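You operate a simulated robot arm through the tools that you are given. There is no shell and no other tool.

You run a simulated robot arm. Do the job below in one go: nothing can be reset, and whatever is moved stays where it is left.

## Task
Arm the pink tent card's input and turn its gain till the meter reads GOOD.
Fine: press its phantom key in for the mic, use the tone for the reading and switch the tone off after; leave the other inputs alone.

Only the result counts: the job must be done as asked and must still hold three seconds after the hand-in. Knocking over, shifting, dropping, spilling or breaking anything else fails it.

## Robot
A 7-joint arm with a two-finger parallel gripper, fixed in place. Base frame: the origin is on the floor under the middle of its stand, x ahead of it, y to its left, z up. Units: cm, rad, N and s.
With the tool pointing down near the work surface it reaches from about 18 to 70 cm from the base axis. Its first joint turns from -2.007 to 2.007 rad. Payload 3.91 kg.
The TCP is the grasp point between the finger pads, 3 cm short of the fingertips. In the tool frame z runs along the fingers and y along their closing line. The gripper opens to 11 cm. The fingers are 2 cm wide and 1 cm thick; the gripper's body (4.8 by 11.2 cm) begins 5.5 cm behind the TCP.
Orientation is that of the tool frame in the base frame, as a unit quaternion [w, x, y, z]. With the fingers straight down and closing along the base's y, the tool's x points along the base's -x, its y along +y and its z along -z.

## Interface
- The arm moves only by the tool servo_tool. Its argument "steps" is a list of rows, each a list of 7 numbers: the finger opening in cm, from 0 to 11, then the shift along the tool's x, y, z in cm, then the turn, a rotation vector about the tool's x, y, z in rad. In form: [[claw, tx, ty, tz, ax, ay, az], ...]. A call has 1 to 20 rows; each row is the pose to reach, as a shift and turn from the pose commanded when the call began, along the tool's axes at that moment. Rows are played at 5 a second. More than 5 cm and 0.15 rad between two rows, or a gripper value outside its range, and nothing of the call is played. Where a pose cannot be reached the arm comes as near as it can. A force on the tool above 40 N (or 10 N above the force at the start of the call, whichever is more), or a blocked arm, ends the call early, and 0.2 s more pass. Each finger travels about 10.8 cm/s and halts on what it meets, pressing with about 38 N; the grip force reading is that of the motor and also rises with nothing between the fingers. The clock runs only during rows and for 0.2 s after the last one: add rows that repeat a pose to give the fingers time. It gives the time, the measured TCP pose, the force on the tool (base axes), the opening and the grip force at its end, in the units of the frame above (readings bear some noise), with the torque about the TCP (base axes, N m) and any sound that the robot's microphone picked up.
- Cameras (640 x 400 px; columns grow to the right, rows downward): "scene" is fixed at [22.06, 65.2, 120.34]; the picture's right is [-0.49, -0.87, 0.00], its down [-0.54, 0.30, -0.79] and it looks along [0.69, -0.38, -0.62] (base axes); focal length 214 px, centre (320, 200). "wrist" rides on the gripper at [7.2, 1.7, -10.3] in the tool frame; the picture's right is [-0.23, 0.97, 0.00], its down [-0.76, -0.18, -0.62] and it looks along [-0.61, -0.14, 0.78] (tool axes); focal length 222 px, centre (320, 200). There is no depth. A picture from a camera that has moved, and an enlarged one, comes with that camera's place and axes in the base frame and with its lens.
- snapshot(camera): a new picture of that camera. The clock stands still meanwhile.
- raise_lower(by): slides the trunk up (or, below 0, down) by that many cm; the arm rides with it, the base frame stays. It gives what a move gives, with no picture.
- zoom(camera, box): a new picture of the part [left, top, right, bottom] of that camera's present view, enlarged. The clock stands still meanwhile.
- job_done(): hands the job in; it is judged then, once.

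Nothing tells you positions but the pictures and the camera data. Unless the task says otherwise, let go and move clear before handing in.

The tools are called after "Request:" as a command line: name --pt "numbers of a row" for each row, then --argument value for the rest, lists and objects as JSON in quotes. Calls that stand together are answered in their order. servo_tool: Moves the arm, as the interface text tells. Its arguments: {"type":"object","properties":{"steps":{"type":"array","items":{"type":"array","items":{"type":"number"}}}},"required":["steps"]} The other tools are called the same way: raise_lower (by) moves the trunk up or down; snapshot (camera) takes a picture; zoom (camera, box) takes an enlarged picture of a part of a camera's view; job_done () hands the job in.

At the start:

```text
time: 0.0
position: [61.7, 21.26, 108.75]
ee_rot: [0.001, 0.0, 1.0, 0.0]
force: [-0.4, 0.2, 1.0]
ft_torque: [-0.02, 0.01, 0.04]
finger_gap: 11.02
grasp_force: 0.1
trunk travel left (down, up): [-50.4, 48.6]
```

scene: 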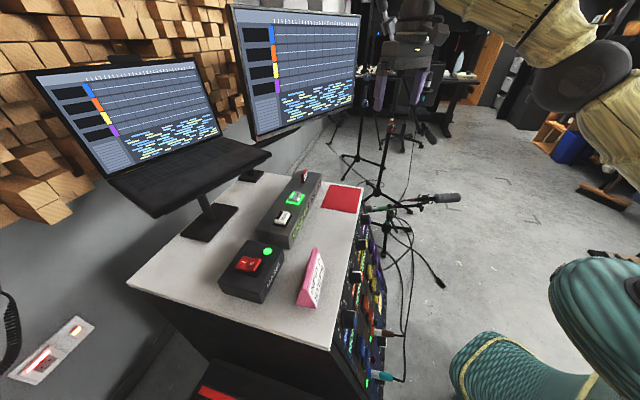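
wrist: 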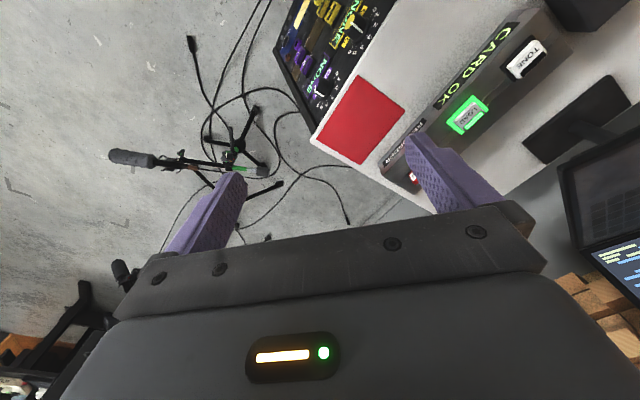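

I see a studio rack with a laptop, switch boxes, a pink tent card on top and a front panel of inputs facing the floor area. I'll enlarge the views to read labels before moving anything.

Request:
zoom --camera "scene" --box '[200, 160, 400, 320]'

Request:
zoom --camera "scene" --box '[320, 200, 420, 400]'

Request:
zoom --camera "wrist" --box '[260, 0, 580, 200]'

Request:
zoom --camera "scene" --box '[220, 0, 370, 150]'

Request:
zoom --camera "scene" --box '[30, 50, 230, 180]'

```text
2.50 times, centred on (300, 240) of scene
camera zoom: at [22.06, 65.2, 120.34], right [-0.49, -0.87, 0.0], down [-0.54, 0.3, -0.79], along [0.69, -0.38, -0.62], focal length 536 px, centre (370, 100)
```

zoom: 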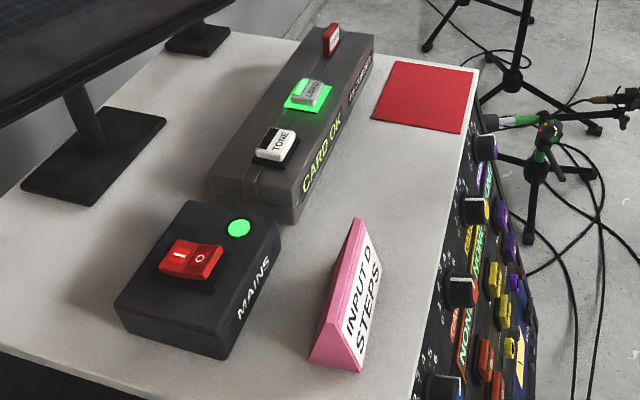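

```text
2.00 times, centred on (370, 300) of scene
camera zoom: at [22.06, 65.2, 120.34], right [-0.49, -0.87, 0.0], down [-0.54, 0.3, -0.79], along [0.69, -0.38, -0.62], focal length 429 px, centre (220, 0)
```

zoom: 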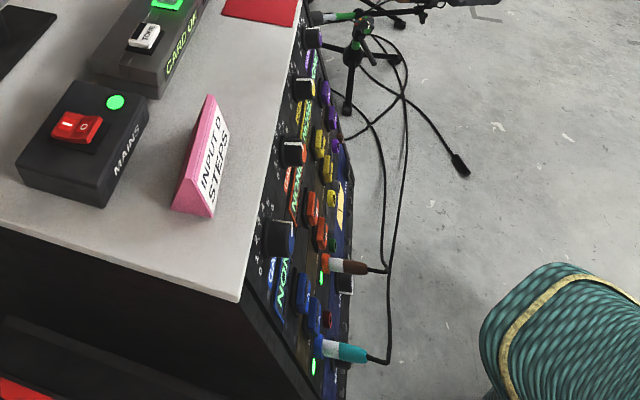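

```text
2.00 times, centred on (420, 100) of wrist
camera zoom: at [54.5, 22.83, 118.83], right [0.23, 0.97, 0.0], down [0.76, -0.18, 0.62], along [0.61, -0.14, -0.78], focal length 444 px, centre (120, 400)
```

zoom: 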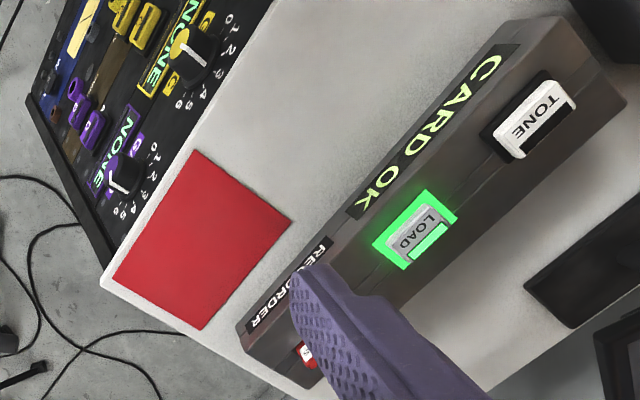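

```text
2.67 times, centred on (295, 75) of scene
camera zoom: at [22.06, 65.2, 120.34], right [-0.49, -0.87, 0.0], down [-0.54, 0.3, -0.79], along [0.69, -0.38, -0.62], focal length 572 px, centre (387, 533)
```

zoom: 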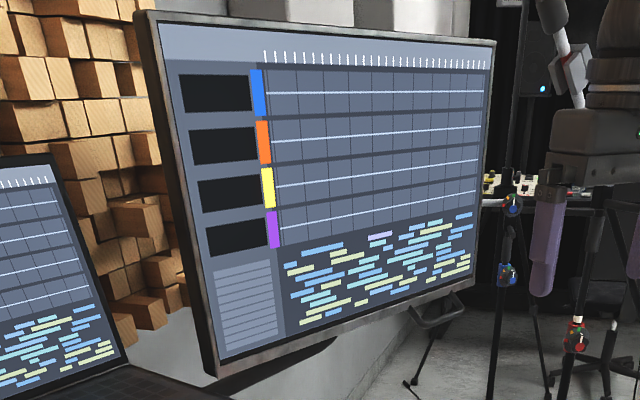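

```text
3.08 times, centred on (130, 115) of scene
camera zoom: at [22.06, 65.2, 120.34], right [-0.49, -0.87, 0.0], down [-0.54, 0.3, -0.79], along [0.69, -0.38, -0.62], focal length 660 px, centre (905, 462)
```

zoom: 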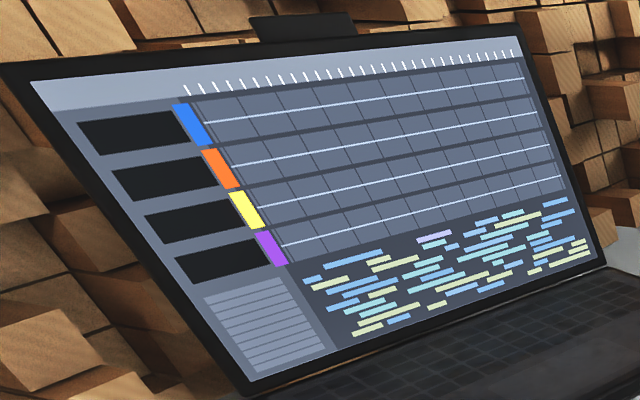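

The card reads "INPUT D / STEPS", and the front panel seems to have colour-coded channels. I need to see which one is D, so I'll zoom on the panel from both cameras.

Request:
zoom --camera "wrist" --box '[260, 0, 400, 110]'

Request:
zoom --camera "scene" --box '[325, 210, 405, 290]'

Request:
zoom --camera "scene" --box '[325, 290, 425, 390]'

Request:
zoom --camera "scene" --box '[285, 230, 345, 310]'

```text
3.64 times, centred on (330, 55) of wrist
camera zoom: at [54.5, 22.83, 118.83], right [0.23, 0.97, 0.0], down [0.76, -0.18, 0.62], along [0.61, -0.14, -0.78], focal length 808 px, centre (284, 727)
```

zoom: 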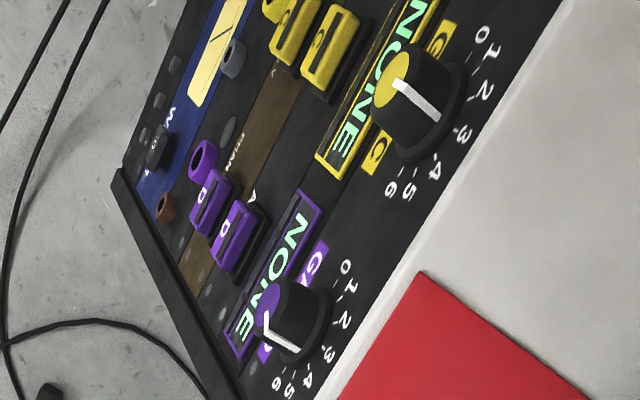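

```text
5.00 times, centred on (365, 250) of scene
camera zoom: at [22.06, 65.2, 120.34], right [-0.49, -0.87, 0.0], down [-0.54, 0.3, -0.79], along [0.69, -0.38, -0.62], focal length 1072 px, centre (95, -50)
```

zoom: 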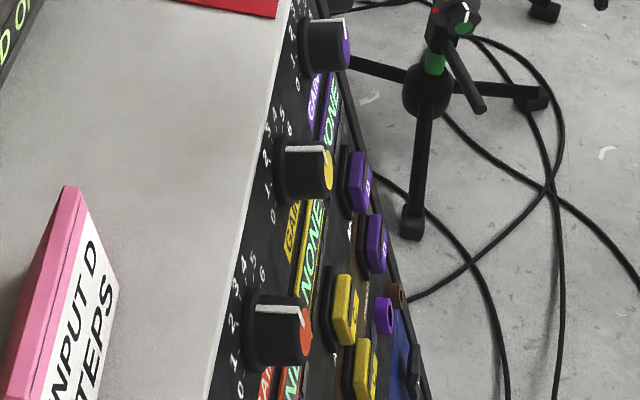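

```text
4.00 times, centred on (375, 340) of scene
camera zoom: at [22.06, 65.2, 120.34], right [-0.49, -0.87, 0.0], down [-0.54, 0.3, -0.79], along [0.69, -0.38, -0.62], focal length 858 px, centre (100, -360)
```

zoom: 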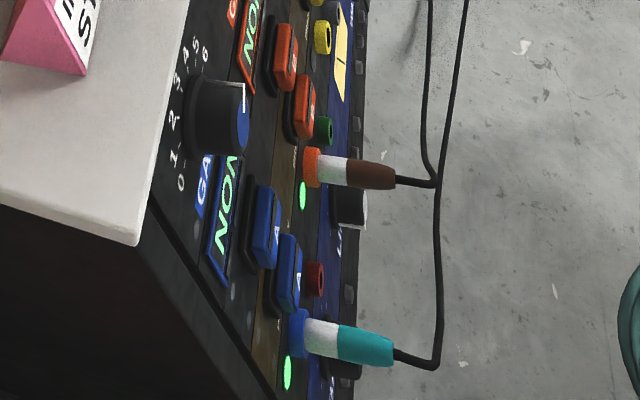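

```text
5.00 times, centred on (315, 270) of scene
camera zoom: at [22.06, 65.2, 120.34], right [-0.49, -0.87, 0.0], down [-0.54, 0.3, -0.79], along [0.69, -0.38, -0.62], focal length 1072 px, centre (345, -150)
```

zoom: 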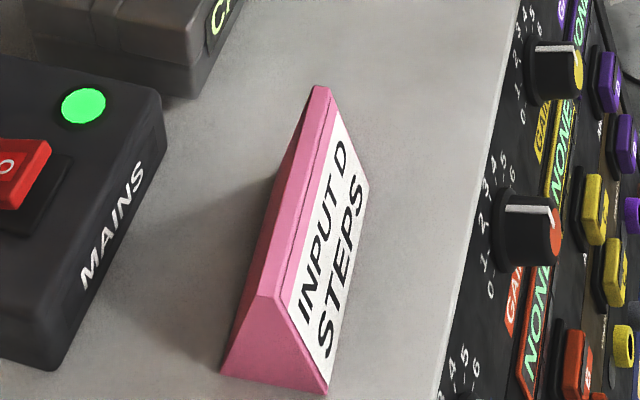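

Input D is the purple channel at the panel's right end, and the panel's front edge runs diagonally, facing the robot. I'll pull the hand back and turn it about its axis so the wrist camera can look at the panel upright.

Request:
servo_tool --pt "11 1.08 -0.77 0 0 0 0.131" --pt "11 2.16 -1.53 0 0 0 0.262" --pt "11 3.23 -2.3 0 0 0 0.393" --pt "11 4.31 -3.07 0 0 0 0.524" --pt "11 5.39 -3.83 0 0 0 0.655" --pt "11 6.47 -4.6 0 0 0 0.785" --pt "11 7.54 -5.37 0 0 0 0.916" --pt "11 8.62 -6.13 0 0 0 1.047" --pt "11 9.7 -6.9 0 0 0 1.178" --pt "11 10.78 -7.67 0 0 0 1.309" --pt "11 11.86 -8.43 0 0 0 1.44" --pt "11 12.93 -9.2 0 0 0 1.571" --pt "11 14.01 -9.97 0 0 0 1.702" --pt "11 15.09 -10.73 0 0 0 1.833" --pt "11 16.17 -11.5 0 0 0 1.963" --pt "11 17.24 -12.27 0 0 0 2.094" --pt "11 18.32 -13.03 0 0 0 2.225" --pt "11 19.4 -13.8 0 0 0 2.356" --pt "11 19.4 -13.8 0 0 0 2.356"

```text
time: 4.0
position: [42.18, 7.43, 108.65]
ee_rot: [0.001, 0.924, 0.382, 0.001]
force: [-0.1, -0.3, 0.4]
ft_torque: [0.0, -0.01, -0.01]
finger_gap: 11.0
grasp_force: 0.0
trunk travel left (down, up): [-50.4, 48.6]
```

The yaw worked and the tool's x axis now points toward the panel. Next I'll pitch the hand up so the camera sees the panel.

Request:
servo_tool --pt "11 0 0 0 0 0.12 0" --pt "11 0 0 0 0 0.24 0" --pt "11 0 0 0 0 0.36 0" --pt "11 0 0 0 0 0.48 0" --pt "11 0 0 0 0 0.6 0" --pt "11 0 0 0 0 0.72 0" --pt "11 0 0 0 0 0.84 0" --pt "11 0 0 0 0 0.96 0" --pt "11 0 0 0 0 1.08 0" --pt "11 0 0 0 0 1.2 0" --pt "11 0 0 0 0 1.2 0"

Request:
snapshot --camera "wrist"

Request:
snapshot --camera "scene"

```text
time: 6.4
position: [42.27, 7.43, 108.67]
ee_rot: [-0.215, 0.762, 0.316, 0.522]
force: [0.4, 0.7, 0.1]
ft_torque: [0.02, -0.02, 0.0]
finger_gap: 11.01
grasp_force: 0.1
trunk travel left (down, up): [-50.4, 48.6]
```

```text
taken
camera wrist: at [38.57, 1.18, 118.99], right [0.63, -0.75, -0.21], down [-0.73, -0.48, -0.49], along [0.26, 0.46, -0.85], focal length 222 px, centre (320, 200)
```

wrist: 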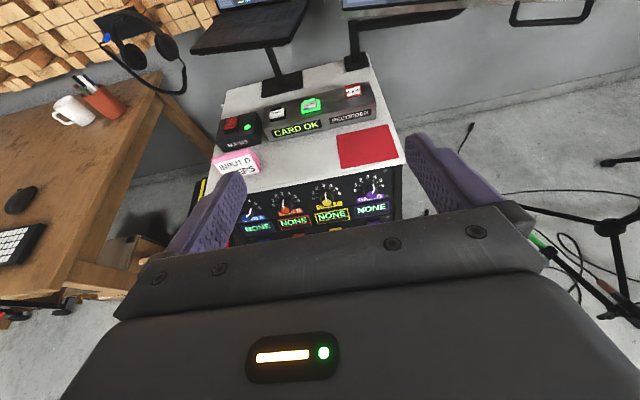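

```text
taken
```

scene: 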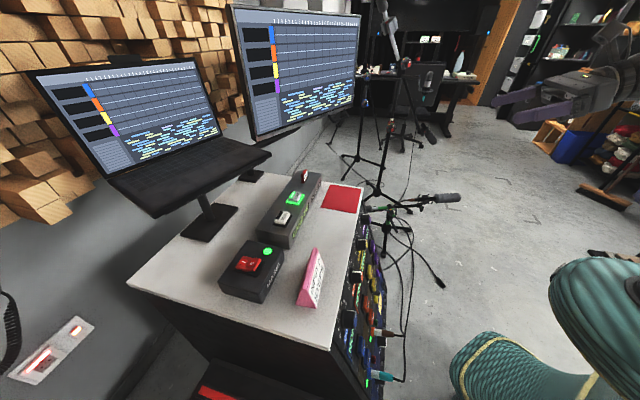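

Good view: channels run A blue, B orange, C yellow, D purple from left to right. I'll lower the trunk and pitch a bit more to see the whole panel.

Request:
raise_lower --by -25

Request:
servo_tool --pt "11 0 0 -2 0 0.1 0" --pt "11 0 0 -4 0 0.2 0" --pt "11 0 0 -6 0 0.3 0" --pt "11 0 0 -6 0 0.37 0" --pt "11 0 0 -6 0 0.37 0"

Request:
snapshot --camera "wrist"

```text
time: 9.0
position: [42.24, 7.38, 83.72]
ee_rot: [-0.216, 0.762, 0.317, 0.522]
force: [-0.7, -0.3, -0.3]
ft_torque: [0.02, 0.0, 0.0]
finger_gap: 10.99
grasp_force: 0.1
trunk travel left (down, up): [-25.4, 73.6]
```

```text
time: 10.2
position: [38.88, 3.83, 84.98]
ee_rot: [-0.274, 0.662, 0.271, 0.643]
force: [-1.1, -0.3, -0.4]
ft_torque: [0.01, 0.01, 0.01]
finger_gap: 11.0
grasp_force: 0.0
trunk travel left (down, up): [-25.4, 73.6]
```

```text
taken
camera wrist: at [33.0, -4.76, 92.27], right [0.69, -0.69, -0.24], down [-0.58, -0.32, -0.74], along [0.43, 0.65, -0.62], focal length 222 px, centre (320, 200)
```

wrist: 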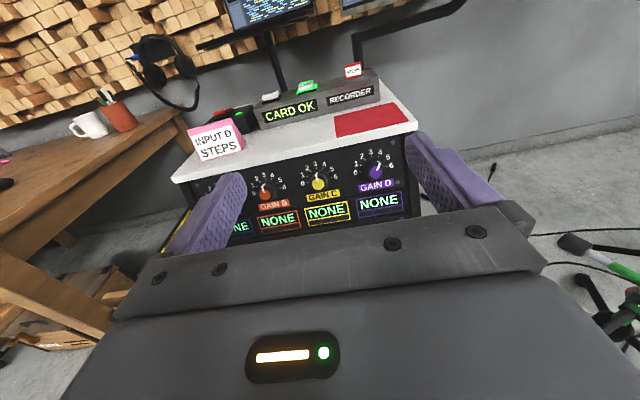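

The gain knobs and meters are visible, but I need to look lower on the panel. I'll lower the trunk further.

Request:
raise_lower --by -20

Request:
snapshot --camera "wrist"

```text
time: 12.3
position: [39.29, 3.69, 64.49]
ee_rot: [-0.273, 0.666, 0.268, 0.64]
force: [-1.2, -0.2, -0.2]
ft_torque: [0.0, 0.01, 0.01]
finger_gap: 11.0
grasp_force: 0.0
trunk travel left (down, up): [-5.4, 93.6]
```

```text
taken
camera wrist: at [33.53, -4.92, 71.91], right [0.68, -0.69, -0.25], down [-0.59, -0.32, -0.74], along [0.43, 0.65, -0.63], focal length 222 px, centre (320, 200)
```

wrist: 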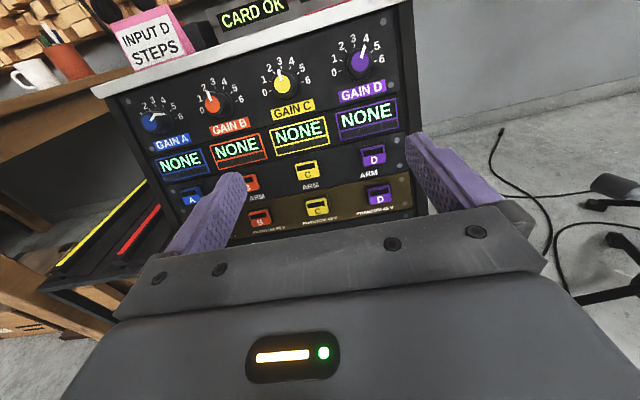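

Now each channel's gain knob, meter, ARM key and PHANTOM 48V key can be read. I'll zoom for details.

Request:
zoom --camera "wrist" --box '[320, 20, 440, 120]'

Request:
zoom --camera "wrist" --box '[320, 120, 440, 220]'

Request:
zoom --camera "wrist" --box '[230, 130, 350, 240]'

Request:
zoom --camera "wrist" --box '[110, 70, 260, 220]'

Request:
zoom --camera "wrist" --box '[100, 0, 300, 100]'

```text
4.00 times, centred on (380, 70) of wrist
camera zoom: at [33.53, -4.92, 71.91], right [0.68, -0.69, -0.25], down [-0.59, -0.32, -0.74], along [0.43, 0.65, -0.63], focal length 888 px, centre (80, 720)
```

zoom: 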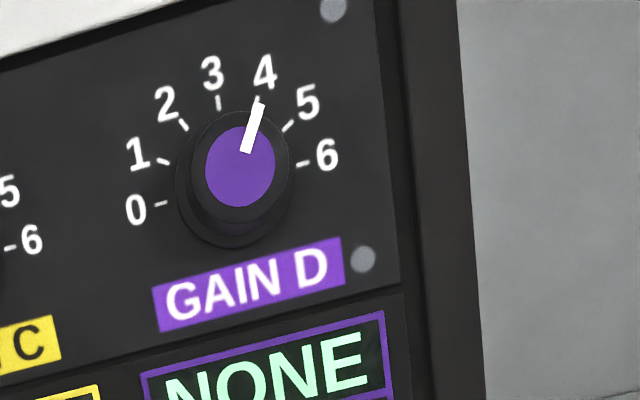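

```text
4.00 times, centred on (380, 170) of wrist
camera zoom: at [33.53, -4.92, 71.91], right [0.68, -0.69, -0.25], down [-0.59, -0.32, -0.74], along [0.43, 0.65, -0.63], focal length 888 px, centre (80, 320)
```

zoom: 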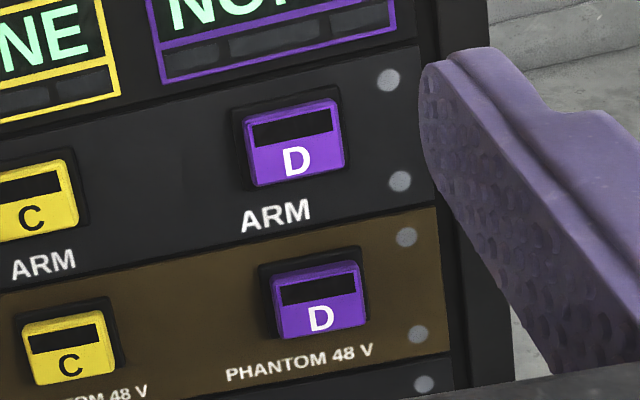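

```text
3.64 times, centred on (290, 185) of wrist
camera zoom: at [33.53, -4.92, 71.91], right [0.68, -0.69, -0.25], down [-0.59, -0.32, -0.74], along [0.43, 0.65, -0.63], focal length 808 px, centre (429, 254)
```

zoom: 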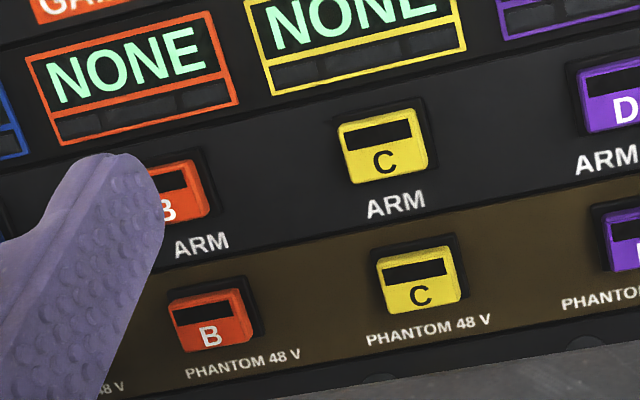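

```text
2.67 times, centred on (185, 145) of wrist
camera zoom: at [33.53, -4.92, 71.91], right [0.68, -0.69, -0.25], down [-0.59, -0.32, -0.74], along [0.43, 0.65, -0.63], focal length 592 px, centre (680, 347)
```

zoom: 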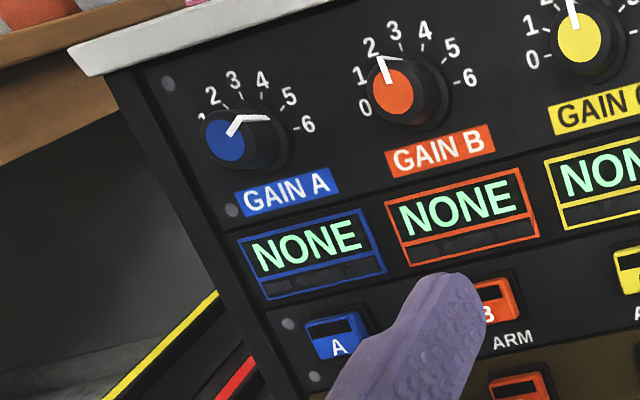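

```text
3.20 times, centred on (200, 50) of wrist
camera zoom: at [33.53, -4.92, 71.91], right [0.68, -0.69, -0.25], down [-0.59, -0.32, -0.74], along [0.43, 0.65, -0.63], focal length 711 px, centre (704, 680)
```

zoom: 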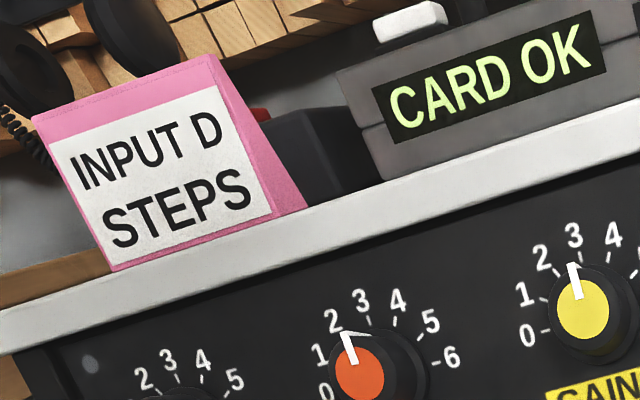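

D's gain points at 4 and all meters read NONE; the keys appear out. I'll lower the hand to see the bottom of the panel (jacks, anything else).

Request:
servo_tool --pt "11 -2 0 -0.5 0 0 0" --pt "11 -4 0 -1 0 0 0" --pt "11 -6 0 -1.5 0 0 0" --pt "11 -8 0 -2 0 0 0" --pt "11 -10 0 -2.5 0 0 0" --pt "11 -12 0 -3 0 0 0" --pt "11 -14 0 -3.5 0 0 0" --pt "11 -16 0 -4 0 0 0" --pt "11 -18 0 -4 0 0 0" --pt "11 -18 0 -4 0 0 0"

Request:
snapshot --camera "wrist"

Request:
snapshot --camera "scene"

```text
time: 14.6
position: [41.19, -4.61, 48.13]
ee_rot: [-0.271, 0.653, 0.272, 0.653]
force: [0.4, -0.9, -0.2]
ft_torque: [0.0, 0.0, 0.02]
finger_gap: 10.99
grasp_force: 0.0
out of reach, approached as far as the arm can: row 1, 2, 3, 4, 5, 6, 7, 8, 9, 10
trunk travel left (down, up): [-5.4, 93.6]
```

```text
taken
camera wrist: at [35.22, -13.19, 55.31], right [0.69, -0.69, -0.23], down [-0.56, -0.32, -0.76], along [0.45, 0.65, -0.61], focal length 222 px, centre (320, 200)
```

wrist: 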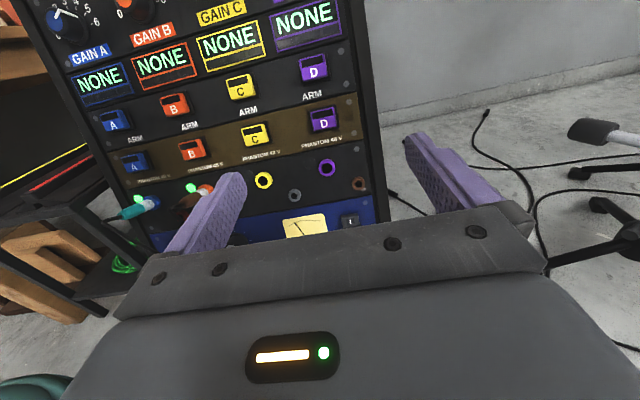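

```text
taken
```

scene: 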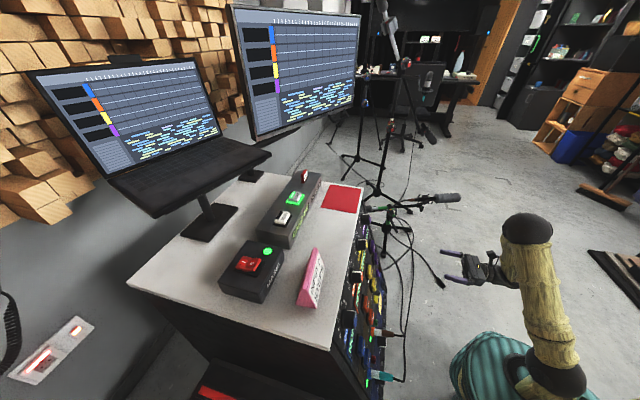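

Request:
zoom --camera "wrist" --box '[230, 140, 390, 240]'

Request:
zoom --camera "wrist" --box '[80, 100, 240, 260]'

Request:
zoom --camera "wrist" --box '[260, 40, 380, 160]'

```text
4.00 times, centred on (310, 190) of wrist
camera zoom: at [35.22, -13.19, 55.31], right [0.69, -0.69, -0.23], down [-0.56, -0.32, -0.76], along [0.45, 0.65, -0.61], focal length 888 px, centre (360, 240)
```

zoom: 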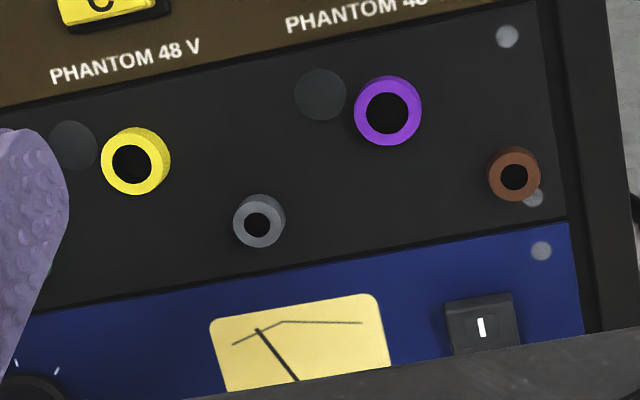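

```text
2.50 times, centred on (160, 180) of wrist
camera zoom: at [35.22, -13.19, 55.31], right [0.69, -0.69, -0.23], down [-0.56, -0.32, -0.76], along [0.45, 0.65, -0.61], focal length 555 px, centre (720, 250)
```

zoom: 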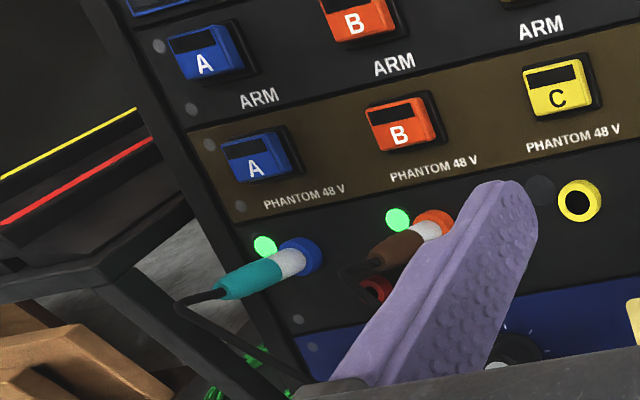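

```text
3.33 times, centred on (320, 100) of wrist
camera zoom: at [35.22, -13.19, 55.31], right [0.69, -0.69, -0.23], down [-0.56, -0.32, -0.76], along [0.45, 0.65, -0.61], focal length 740 px, centre (320, 533)
```

zoom: 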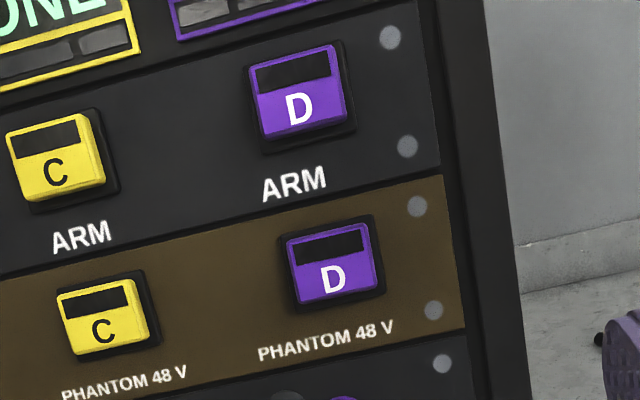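

D's jack row, ARM and PHANTOM keys are located: I take D ARM at about (62, 17, 50), D PHANTOM at (60.5, 15.5, 42) and the knob near (65, 20, 64.5), panel facing the robot at 45° and leaning back ~15°. I'll bring the hand back to a reachable place in front of D with fingers closed, and check the pose.

Request:
servo_tool --pt "8 0 0 2 0 0 0" --pt "5 0 0 4 0 0 0" --pt "3 0 0 6 0 0 0" --pt "1 0 0 8 0 0 0" --pt "0 0 0 8 0 0 0" --pt "0 0 0 8 0 0 0"

Request:
snapshot --camera "wrist"

```text
time: 15.9
position: [47.01, 1.04, 48.38]
ee_rot: [-0.27, 0.654, 0.27, 0.654]
force: [0.6, 0.1, -0.3]
ft_torque: [-0.01, 0.02, 0.02]
finger_gap: 0.01
grasp_force: 37.8
trunk travel left (down, up): [-5.4, 93.6]
```

```text
taken
camera wrist: at [40.9, -7.54, 55.43], right [0.69, -0.69, -0.23], down [-0.57, -0.32, -0.76], along [0.45, 0.65, -0.61], focal length 222 px, centre (320, 200)
```

wrist: 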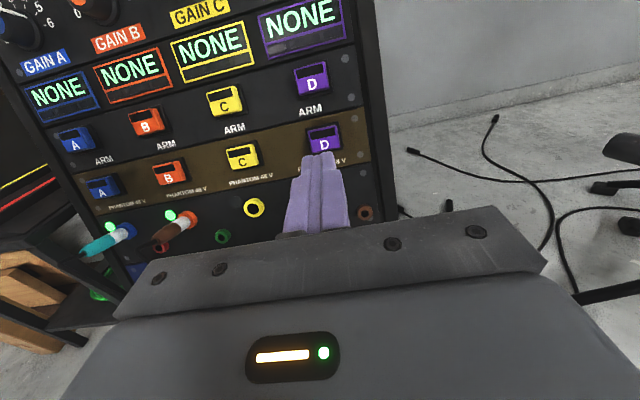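

The hand moved from its actual pose, fingers closed. I'll zoom on D keys for a refined location.

Request:
zoom --camera "wrist" --box '[260, 50, 380, 170]'

Request:
zoom --camera "scene" --box '[340, 180, 480, 320]'

```text
3.33 times, centred on (320, 110) of wrist
camera zoom: at [40.9, -7.54, 55.43], right [0.69, -0.69, -0.23], down [-0.57, -0.32, -0.76], along [0.45, 0.65, -0.61], focal length 740 px, centre (320, 500)
```

zoom: 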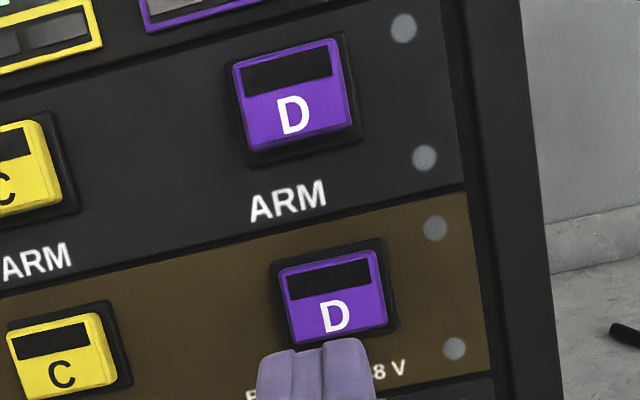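

```text
2.86 times, centred on (410, 250) of scene
camera zoom: at [22.06, 65.2, 120.34], right [-0.49, -0.87, 0.0], down [-0.54, 0.3, -0.79], along [0.69, -0.38, -0.62], focal length 613 px, centre (63, 57)
```

zoom: 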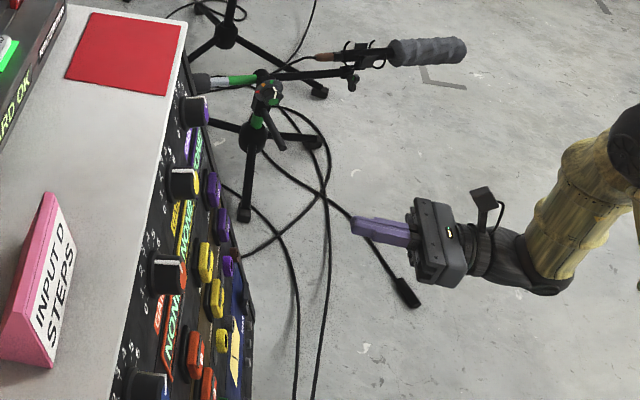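

The keys are refined to D PHANTOM ≈ (60.5, 15.5, 42.5) and D ARM ≈ (62.3, 17.2, 50.1). I'll move the closed fingers to about 5 cm off the phantom key, pitched along the panel normal, and check.

Request:
servo_tool --pt "0 -0.6 -0.1 2 0 -0.047 0" --pt "0 -1.2 -0.2 4 0 -0.093 0" --pt "0 -1.8 -0.35 6 0 -0.14 0" --pt "0 -2.4 -0.5 8 0 -0.187 0" --pt "0 -3.0 -0.6 10 0 -0.233 0" --pt "0 -3.67 -0.69 12.07 0 -0.28 0" --pt "0 -3.67 -0.69 12.07 0 -0.28 0"

Request:
snapshot --camera "wrist"

Request:
zoom --camera "scene" --box '[340, 180, 480, 320]'

```text
time: 17.6
position: [55.08, 10.04, 44.66]
ee_rot: [-0.229, 0.738, 0.306, 0.555]
force: [1.1, -0.1, 0.3]
ft_torque: [-0.05, 0.01, 0.01]
finger_gap: 0.0
grasp_force: 37.8
trunk travel left (down, up): [-5.4, 93.6]
```

```text
taken
camera wrist: at [50.62, 3.15, 54.32], right [0.64, -0.73, -0.22], down [-0.7, -0.45, -0.56], along [0.31, 0.51, -0.8], focal length 222 px, centre (320, 200)
```

wrist: 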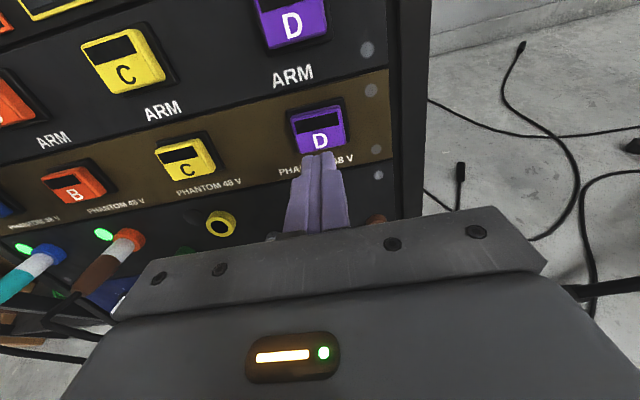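

```text
2.86 times, centred on (410, 250) of scene
camera zoom: at [22.06, 65.2, 120.34], right [-0.49, -0.87, 0.0], down [-0.54, 0.3, -0.79], along [0.69, -0.38, -0.62], focal length 613 px, centre (63, 57)
```

zoom: 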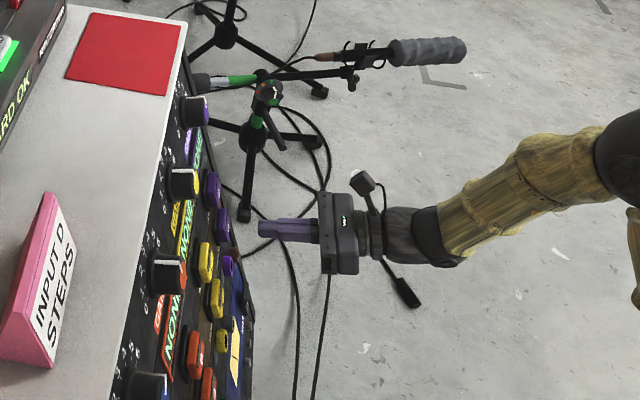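

The fingers line up with the D phantom key. I'll advance slowly and press, watching force and sounds.

Request:
servo_tool --pt "0 0 0 1 0 0 0" --pt "0 0 0 2 0 0 0" --pt "0 0 0 3 0 0 0" --pt "0 0 0 3.5 0 0 0" --pt "0 0 0 4 0 0 0" --pt "0 0 0 4 0 0 0"

Request:
zoom --camera "wrist" --box '[240, 60, 400, 200]'

```text
time: 18.9
position: [57.61, 12.76, 43.46]
ee_rot: [-0.229, 0.738, 0.306, 0.556]
force: [0.2, -0.8, 0.8]
ft_torque: [0.01, 0.0, -0.01]
finger_gap: 0.02
grasp_force: 37.8
trunk travel left (down, up): [-5.4, 93.6]
```

```text
2.86 times, centred on (320, 130) of wrist
camera zoom: at [53.32, 5.87, 53.17], right [0.64, -0.73, -0.22], down [-0.7, -0.45, -0.56], along [0.31, 0.51, -0.8], focal length 635 px, centre (320, 400)
```

zoom: 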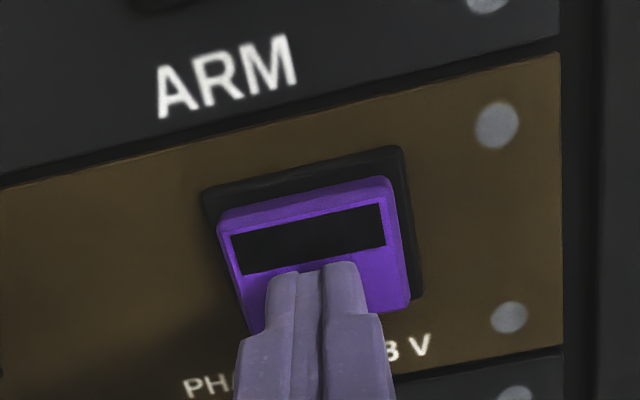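

No contact yet, alignment is still good. I'll push further in small steps.

Request:
servo_tool --pt "0 0 0 0.4 0 0 0" --pt "0 0 0 0.8 0 0 0" --pt "0 0 0 1.2 0 0 0" --pt "0 0 0 1.5 0 0 0" --pt "0 0 0 1.5 0 0 0"

Request:
zoom --camera "wrist" --box '[240, 60, 400, 200]'

```text
time: 20.1
position: [58.57, 13.68, 43.08]
ee_rot: [-0.228, 0.739, 0.305, 0.555]
force: [-30.4, -22.8, 6.3]
ft_torque: [-0.26, 0.44, 0.14]
finger_gap: 0.0
grasp_force: 37.7
trunk travel left (down, up): [-5.4, 93.6]
heard: click
```

```text
2.86 times, centred on (320, 130) of wrist
camera zoom: at [54.21, 6.76, 52.78], right [0.64, -0.73, -0.22], down [-0.7, -0.45, -0.56], along [0.31, 0.51, -0.8], focal length 635 px, centre (320, 400)
```

zoom: 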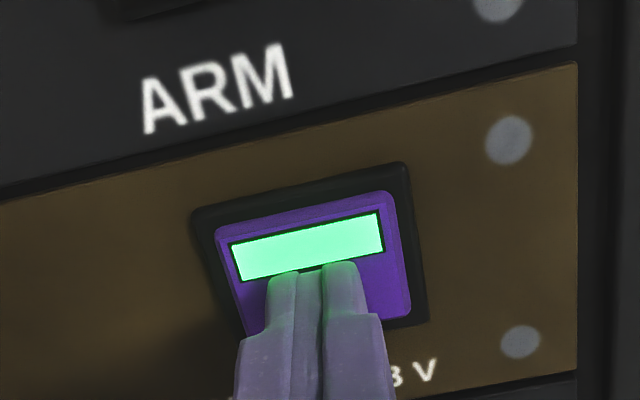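

A click sounded and the phantom lamp is lit green. I'll back off and check that it stays on.

Request:
servo_tool --pt "0 0 0 -1 0 0 0" --pt "0 0 0 -2.5 0 0 0" --pt "0 0 0 -4 0 0 0" --pt "0 0 0 -5 0 0 0" --pt "0 0 0 -5 0 0 0"

Request:
snapshot --camera "wrist"

```text
time: 21.4
position: [55.1, 10.45, 44.54]
ee_rot: [-0.229, 0.738, 0.306, 0.556]
force: [-0.3, 0.4, -0.1]
ft_torque: [0.0, 0.0, 0.0]
finger_gap: 0.0
grasp_force: 37.6
trunk travel left (down, up): [-5.4, 93.6]
```

```text
taken
camera wrist: at [50.91, 3.53, 54.19], right [0.64, -0.73, -0.22], down [-0.7, -0.45, -0.56], along [0.31, 0.51, -0.8], focal length 222 px, centre (320, 200)
```

wrist: 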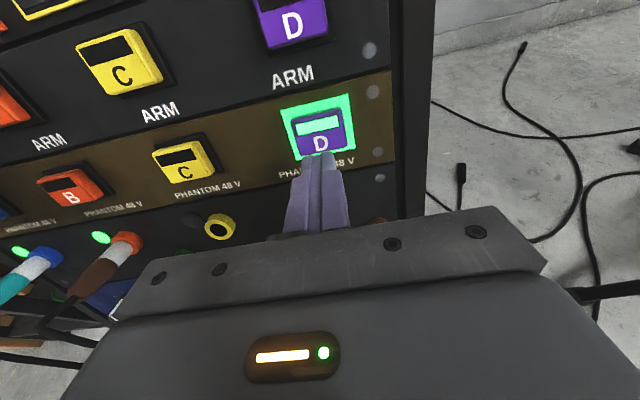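

Phantom D stays lit. Next I'll move up to in front of the D ARM key.

Request:
servo_tool --pt "0 2 0.1 0 0 0 0" --pt "0 4 0.2 0 0 0 0" --pt "0 6 0.3 0 0 0 0" --pt "0 8.06 0.35 -0.1 0 0 0" --pt "0 8.06 0.35 -0.1 0 0 0"

Request:
snapshot --camera "wrist"

```text
time: 22.6
position: [57.1, 11.6, 52.39]
ee_rot: [-0.23, 0.738, 0.307, 0.555]
force: [-0.8, 0.0, -0.1]
ft_torque: [0.03, -0.02, 0.04]
finger_gap: 0.0
grasp_force: 37.7
trunk travel left (down, up): [-5.4, 93.6]
```

```text
taken
camera wrist: at [52.73, 4.78, 61.96], right [0.64, -0.73, -0.22], down [-0.7, -0.45, -0.56], along [0.31, 0.51, -0.8], focal length 222 px, centre (320, 200)
```

wrist: 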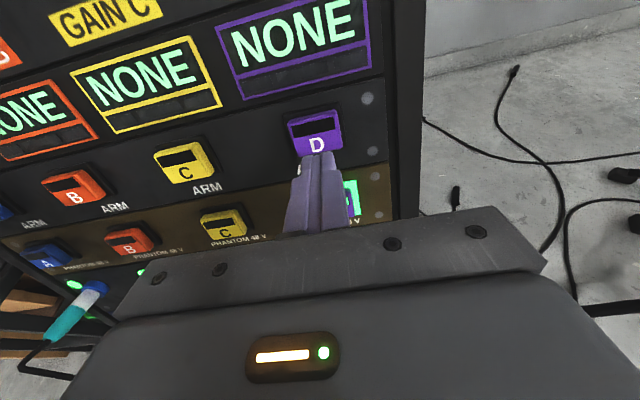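

Aligned with the D ARM key, with a slight offset left. I'll correct by 0.35 cm and press.

Request:
servo_tool --pt "0 0 -0.2 1 0 0 0" --pt "0 0 -0.35 2 0 0 0" --pt "0 0 -0.35 3 0 0 0" --pt "0 0 -0.35 4 0 0 0" --pt "0 0 -0.35 4.5 0 0 0" --pt "0 0 -0.35 4.9 0 0 0" --pt "0 0 -0.35 5.3 0 0 0" --pt "0 0 -0.35 5.6 0 0 0" --pt "0 0 -0.35 5.6 0 0 0"

Request:
zoom --camera "wrist" --box '[240, 60, 400, 200]'

```text
time: 24.8
position: [60.4, 15.53, 50.73]
ee_rot: [-0.228, 0.739, 0.306, 0.555]
force: [-28.4, -15.5, 9.8]
ft_torque: [-0.09, 0.36, 0.24]
finger_gap: 0.0
grasp_force: 37.6
trunk travel left (down, up): [-5.4, 93.6]
heard: click
stopped in row 9: the force on the tool passed its limit at 40 N (the readings are from after the stop); the commanded pose is now the measured one
```

```text
2.86 times, centred on (320, 130) of wrist
camera zoom: at [56.03, 8.61, 60.45], right [0.64, -0.73, -0.22], down [-0.7, -0.45, -0.56], along [0.31, 0.51, -0.8], focal length 635 px, centre (320, 400)
```

zoom: 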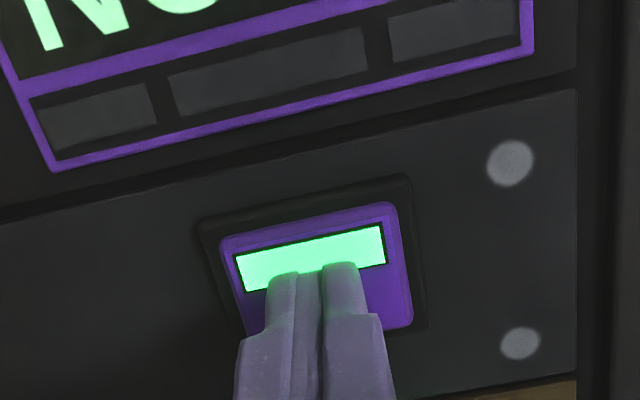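

ARM D is lit with a click. I'll retreat, then raise the trunk to view the knob, meter and desk.

Request:
servo_tool --pt "0 0 0 -1 0 0 0" --pt "0 0 0 -3 0 0 0" --pt "0 0 0 -5 0 0 0" --pt "0 0 0 -8 0 0 0" --pt "0 0 0 -12 0 0 0" --pt "0 0 0 -12 0 0 0"

Request:
raise_lower --by 22

Request:
snapshot --camera "wrist"

```text
time: 26.1
position: [52.19, 7.45, 54.01]
ee_rot: [-0.229, 0.74, 0.307, 0.553]
force: [0.6, -0.3, 1.3]
ft_torque: [0.0, 0.01, 0.01]
finger_gap: 0.0
grasp_force: 37.7
trunk travel left (down, up): [-5.4, 93.6]
```

```text
time: 28.5
position: [52.24, 7.53, 75.86]
ee_rot: [-0.228, 0.739, 0.306, 0.555]
force: [0.2, 0.4, 0.4]
ft_torque: [0.01, 0.0, -0.03]
finger_gap: 0.01
grasp_force: 37.7
trunk travel left (down, up): [-27.4, 71.6]
```

```text
taken
camera wrist: at [47.91, 0.57, 85.71], right [0.64, -0.73, -0.22], down [-0.7, -0.45, -0.56], along [0.31, 0.51, -0.8], focal length 222 px, centre (320, 200)
```

wrist: 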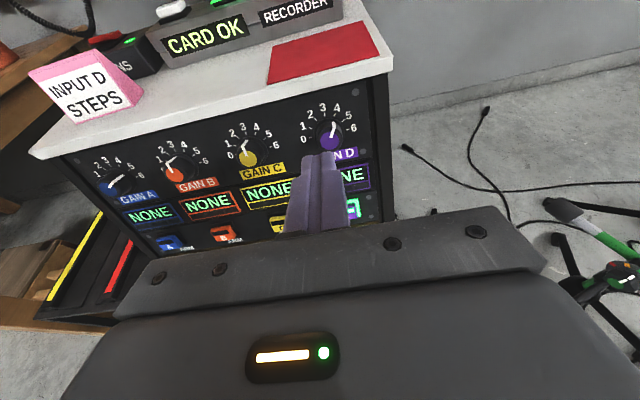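

Both D keys are lit; the meter still says NONE without tone. I'll zoom on the knob and the tone box for positions.

Request:
zoom --camera "wrist" --box '[270, 80, 390, 200]'

Request:
zoom --camera "wrist" --box '[60, 0, 400, 120]'

Request:
zoom --camera "scene" --box '[180, 150, 380, 310]'

```text
3.33 times, centred on (330, 140) of wrist
camera zoom: at [47.91, 0.57, 85.71], right [0.64, -0.73, -0.22], down [-0.7, -0.45, -0.56], along [0.31, 0.51, -0.8], focal length 740 px, centre (287, 400)
```

zoom: 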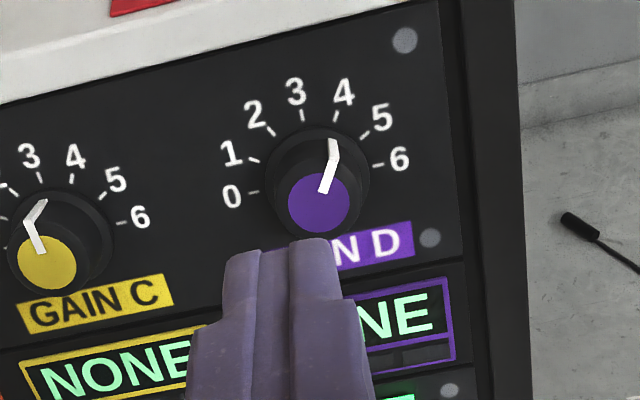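

```text
1.88 times, centred on (230, 60) of wrist
camera zoom: at [47.91, 0.57, 85.71], right [0.64, -0.73, -0.22], down [-0.7, -0.45, -0.56], along [0.31, 0.51, -0.8], focal length 418 px, centre (489, 464)
```

zoom: 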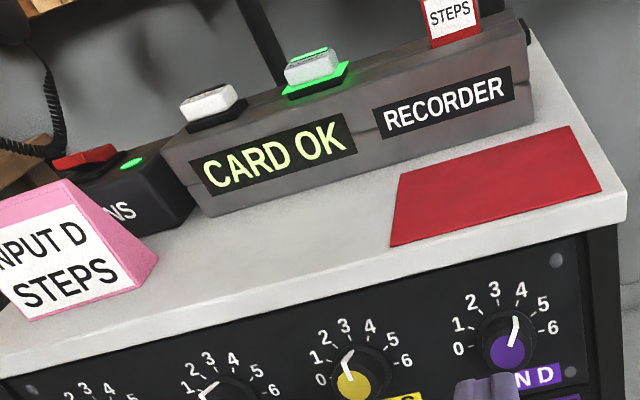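

```text
2.50 times, centred on (280, 230) of scene
camera zoom: at [22.06, 65.2, 120.34], right [-0.49, -0.87, 0.0], down [-0.54, 0.3, -0.79], along [0.69, -0.38, -0.62], focal length 536 px, centre (420, 125)
```

zoom: 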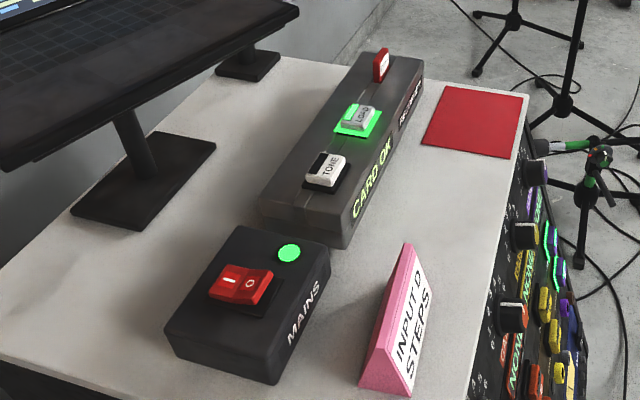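

I take the TONE key's top to be at about (66.4, 52.7, 79), with the laptop's front edge about 6 cm behind and 13 cm above it. I'll raise the trunk and swing left in front of the desk with a steeper pitch before reaching over.

Request:
raise_lower --by 15

Request:
servo_tool --pt "0 0.57 -2.74 1.49 0 -0.052 0" --pt "0 1.14 -5.48 2.98 0 -0.105 0" --pt "0 1.71 -8.21 4.46 0 -0.157 0" --pt "0 2.28 -10.95 5.95 0 -0.21 0" --pt "0 2.84 -13.69 7.44 0 -0.262 0" --pt "0 3.41 -16.43 8.93 0 -0.315 0" --pt "0 3.98 -19.16 10.41 0 -0.367 0" --pt "0 4.55 -21.9 11.9 0 -0.42 0" --pt "0 4.55 -21.9 11.9 0 -0.42 0"

Request:
snapshot --camera "wrist"

Request:
snapshot --camera "scene"

```text
time: 30.2
position: [52.24, 7.48, 91.02]
ee_rot: [-0.228, 0.74, 0.306, 0.554]
force: [-0.3, 0.0, 0.8]
ft_torque: [0.02, 0.0, 0.02]
finger_gap: 0.01
grasp_force: 38.1
trunk travel left (down, up): [-42.4, 56.6]
```

```text
time: 32.2
position: [45.8, 31.92, 91.99]
ee_rot: [-0.161, 0.838, 0.348, 0.389]
force: [0.1, -0.1, 0.2]
ft_torque: [0.01, 0.01, -0.02]
finger_gap: 0.0
grasp_force: 37.7
out of reach, approached as far as the arm can: row 8
trunk travel left (down, up): [-42.4, 56.6]
```

```text
taken
camera wrist: at [44.85, 28.48, 104.1], right [0.58, -0.79, -0.17], down [-0.81, -0.56, -0.18], along [0.04, 0.24, -0.97], focal length 222 px, centre (320, 200)
```

wrist: 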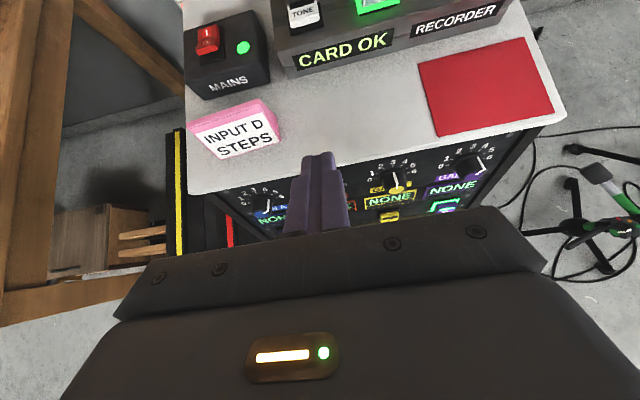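

```text
taken
```

scene: 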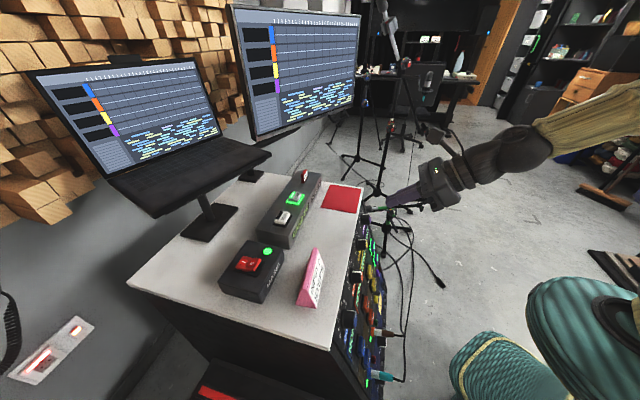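

The hand is in front of the desk with the tone box ahead. I'll reach forward over the desk in two stages, staying well above the tent card.

Request:
servo_tool --pt "0 2 0 2.75 0 0 0" --pt "0 4 0 5.5 0 0 0" --pt "0 6 0 8.2 0 0 0" --pt "0 8 0 11 0 0 0" --pt "0 8 0 11 0 0 0"

Request:
snapshot --camera "wrist"

```text
time: 33.4
position: [55.29, 41.59, 90.97]
ee_rot: [-0.159, 0.839, 0.346, 0.389]
force: [-0.2, 0.6, -0.2]
ft_torque: [0.01, -0.02, 0.0]
finger_gap: 0.0
grasp_force: 37.7
trunk travel left (down, up): [-42.4, 56.6]
```

```text
taken
camera wrist: at [54.39, 37.92, 103.05], right [0.58, -0.79, -0.17], down [-0.81, -0.56, -0.18], along [0.05, 0.24, -0.97], focal length 222 px, centre (320, 200)
```

wrist: 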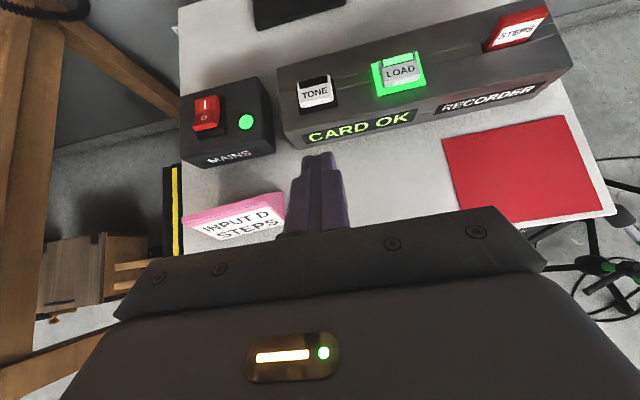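

Reachable so far, and the TONE key is clearly ahead. I'll zoom to refine it.

Request:
zoom --camera "wrist" --box '[260, 40, 420, 140]'

```text
4.00 times, centred on (340, 90) of wrist
camera zoom: at [54.39, 37.92, 103.05], right [0.58, -0.79, -0.17], down [-0.81, -0.56, -0.18], along [0.05, 0.24, -0.97], focal length 888 px, centre (240, 640)
```

zoom: 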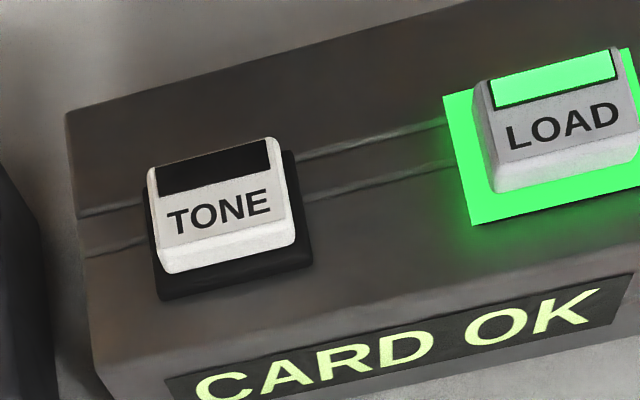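

TONE's top is at (66.3, 52.5, 79.2). I'll move to about 3.5 cm above it.

Request:
servo_tool --pt "0 1.2 0 3 0 0 0" --pt "0 2.4 0 6 0 0 0" --pt "0 3.4 0 9 0 0 0" --pt "0 4.2 0 12 0 0 0" --pt "0 4.79 0 14.12 0 0 0" --pt "0 4.79 0 14.12 0 0 0"

Request:
snapshot --camera "wrist"

Request:
zoom --camera "scene" --box '[180, 100, 440, 300]'

```text
time: 34.8
position: [65.28, 51.36, 85.63]
ee_rot: [-0.16, 0.839, 0.347, 0.388]
force: [-0.6, -0.7, 0.9]
ft_torque: [-0.02, 0.04, 0.01]
finger_gap: 0.01
grasp_force: 37.4
trunk travel left (down, up): [-42.4, 56.6]
```

```text
taken
camera wrist: at [64.21, 47.78, 97.53], right [0.58, -0.79, -0.17], down [-0.81, -0.56, -0.18], along [0.04, 0.24, -0.97], focal length 222 px, centre (320, 200)
```

wrist: 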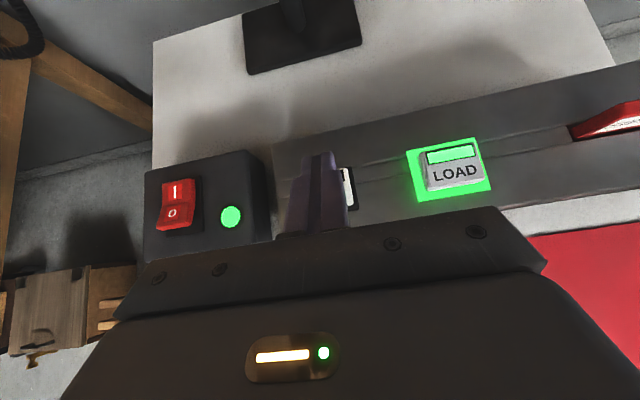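

```text
2.00 times, centred on (310, 200) of scene
camera zoom: at [22.06, 65.2, 120.34], right [-0.49, -0.87, 0.0], down [-0.54, 0.3, -0.79], along [0.69, -0.38, -0.62], focal length 429 px, centre (340, 200)
```

zoom: 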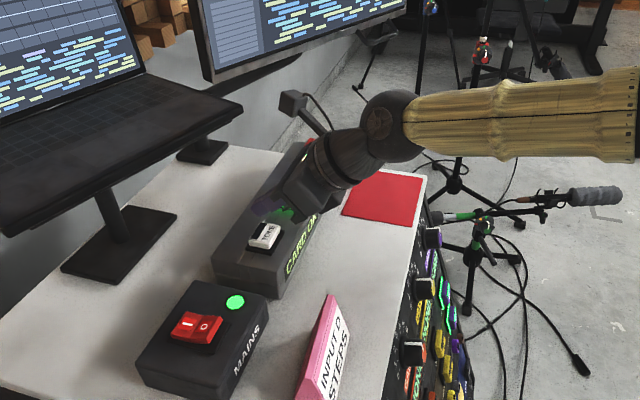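

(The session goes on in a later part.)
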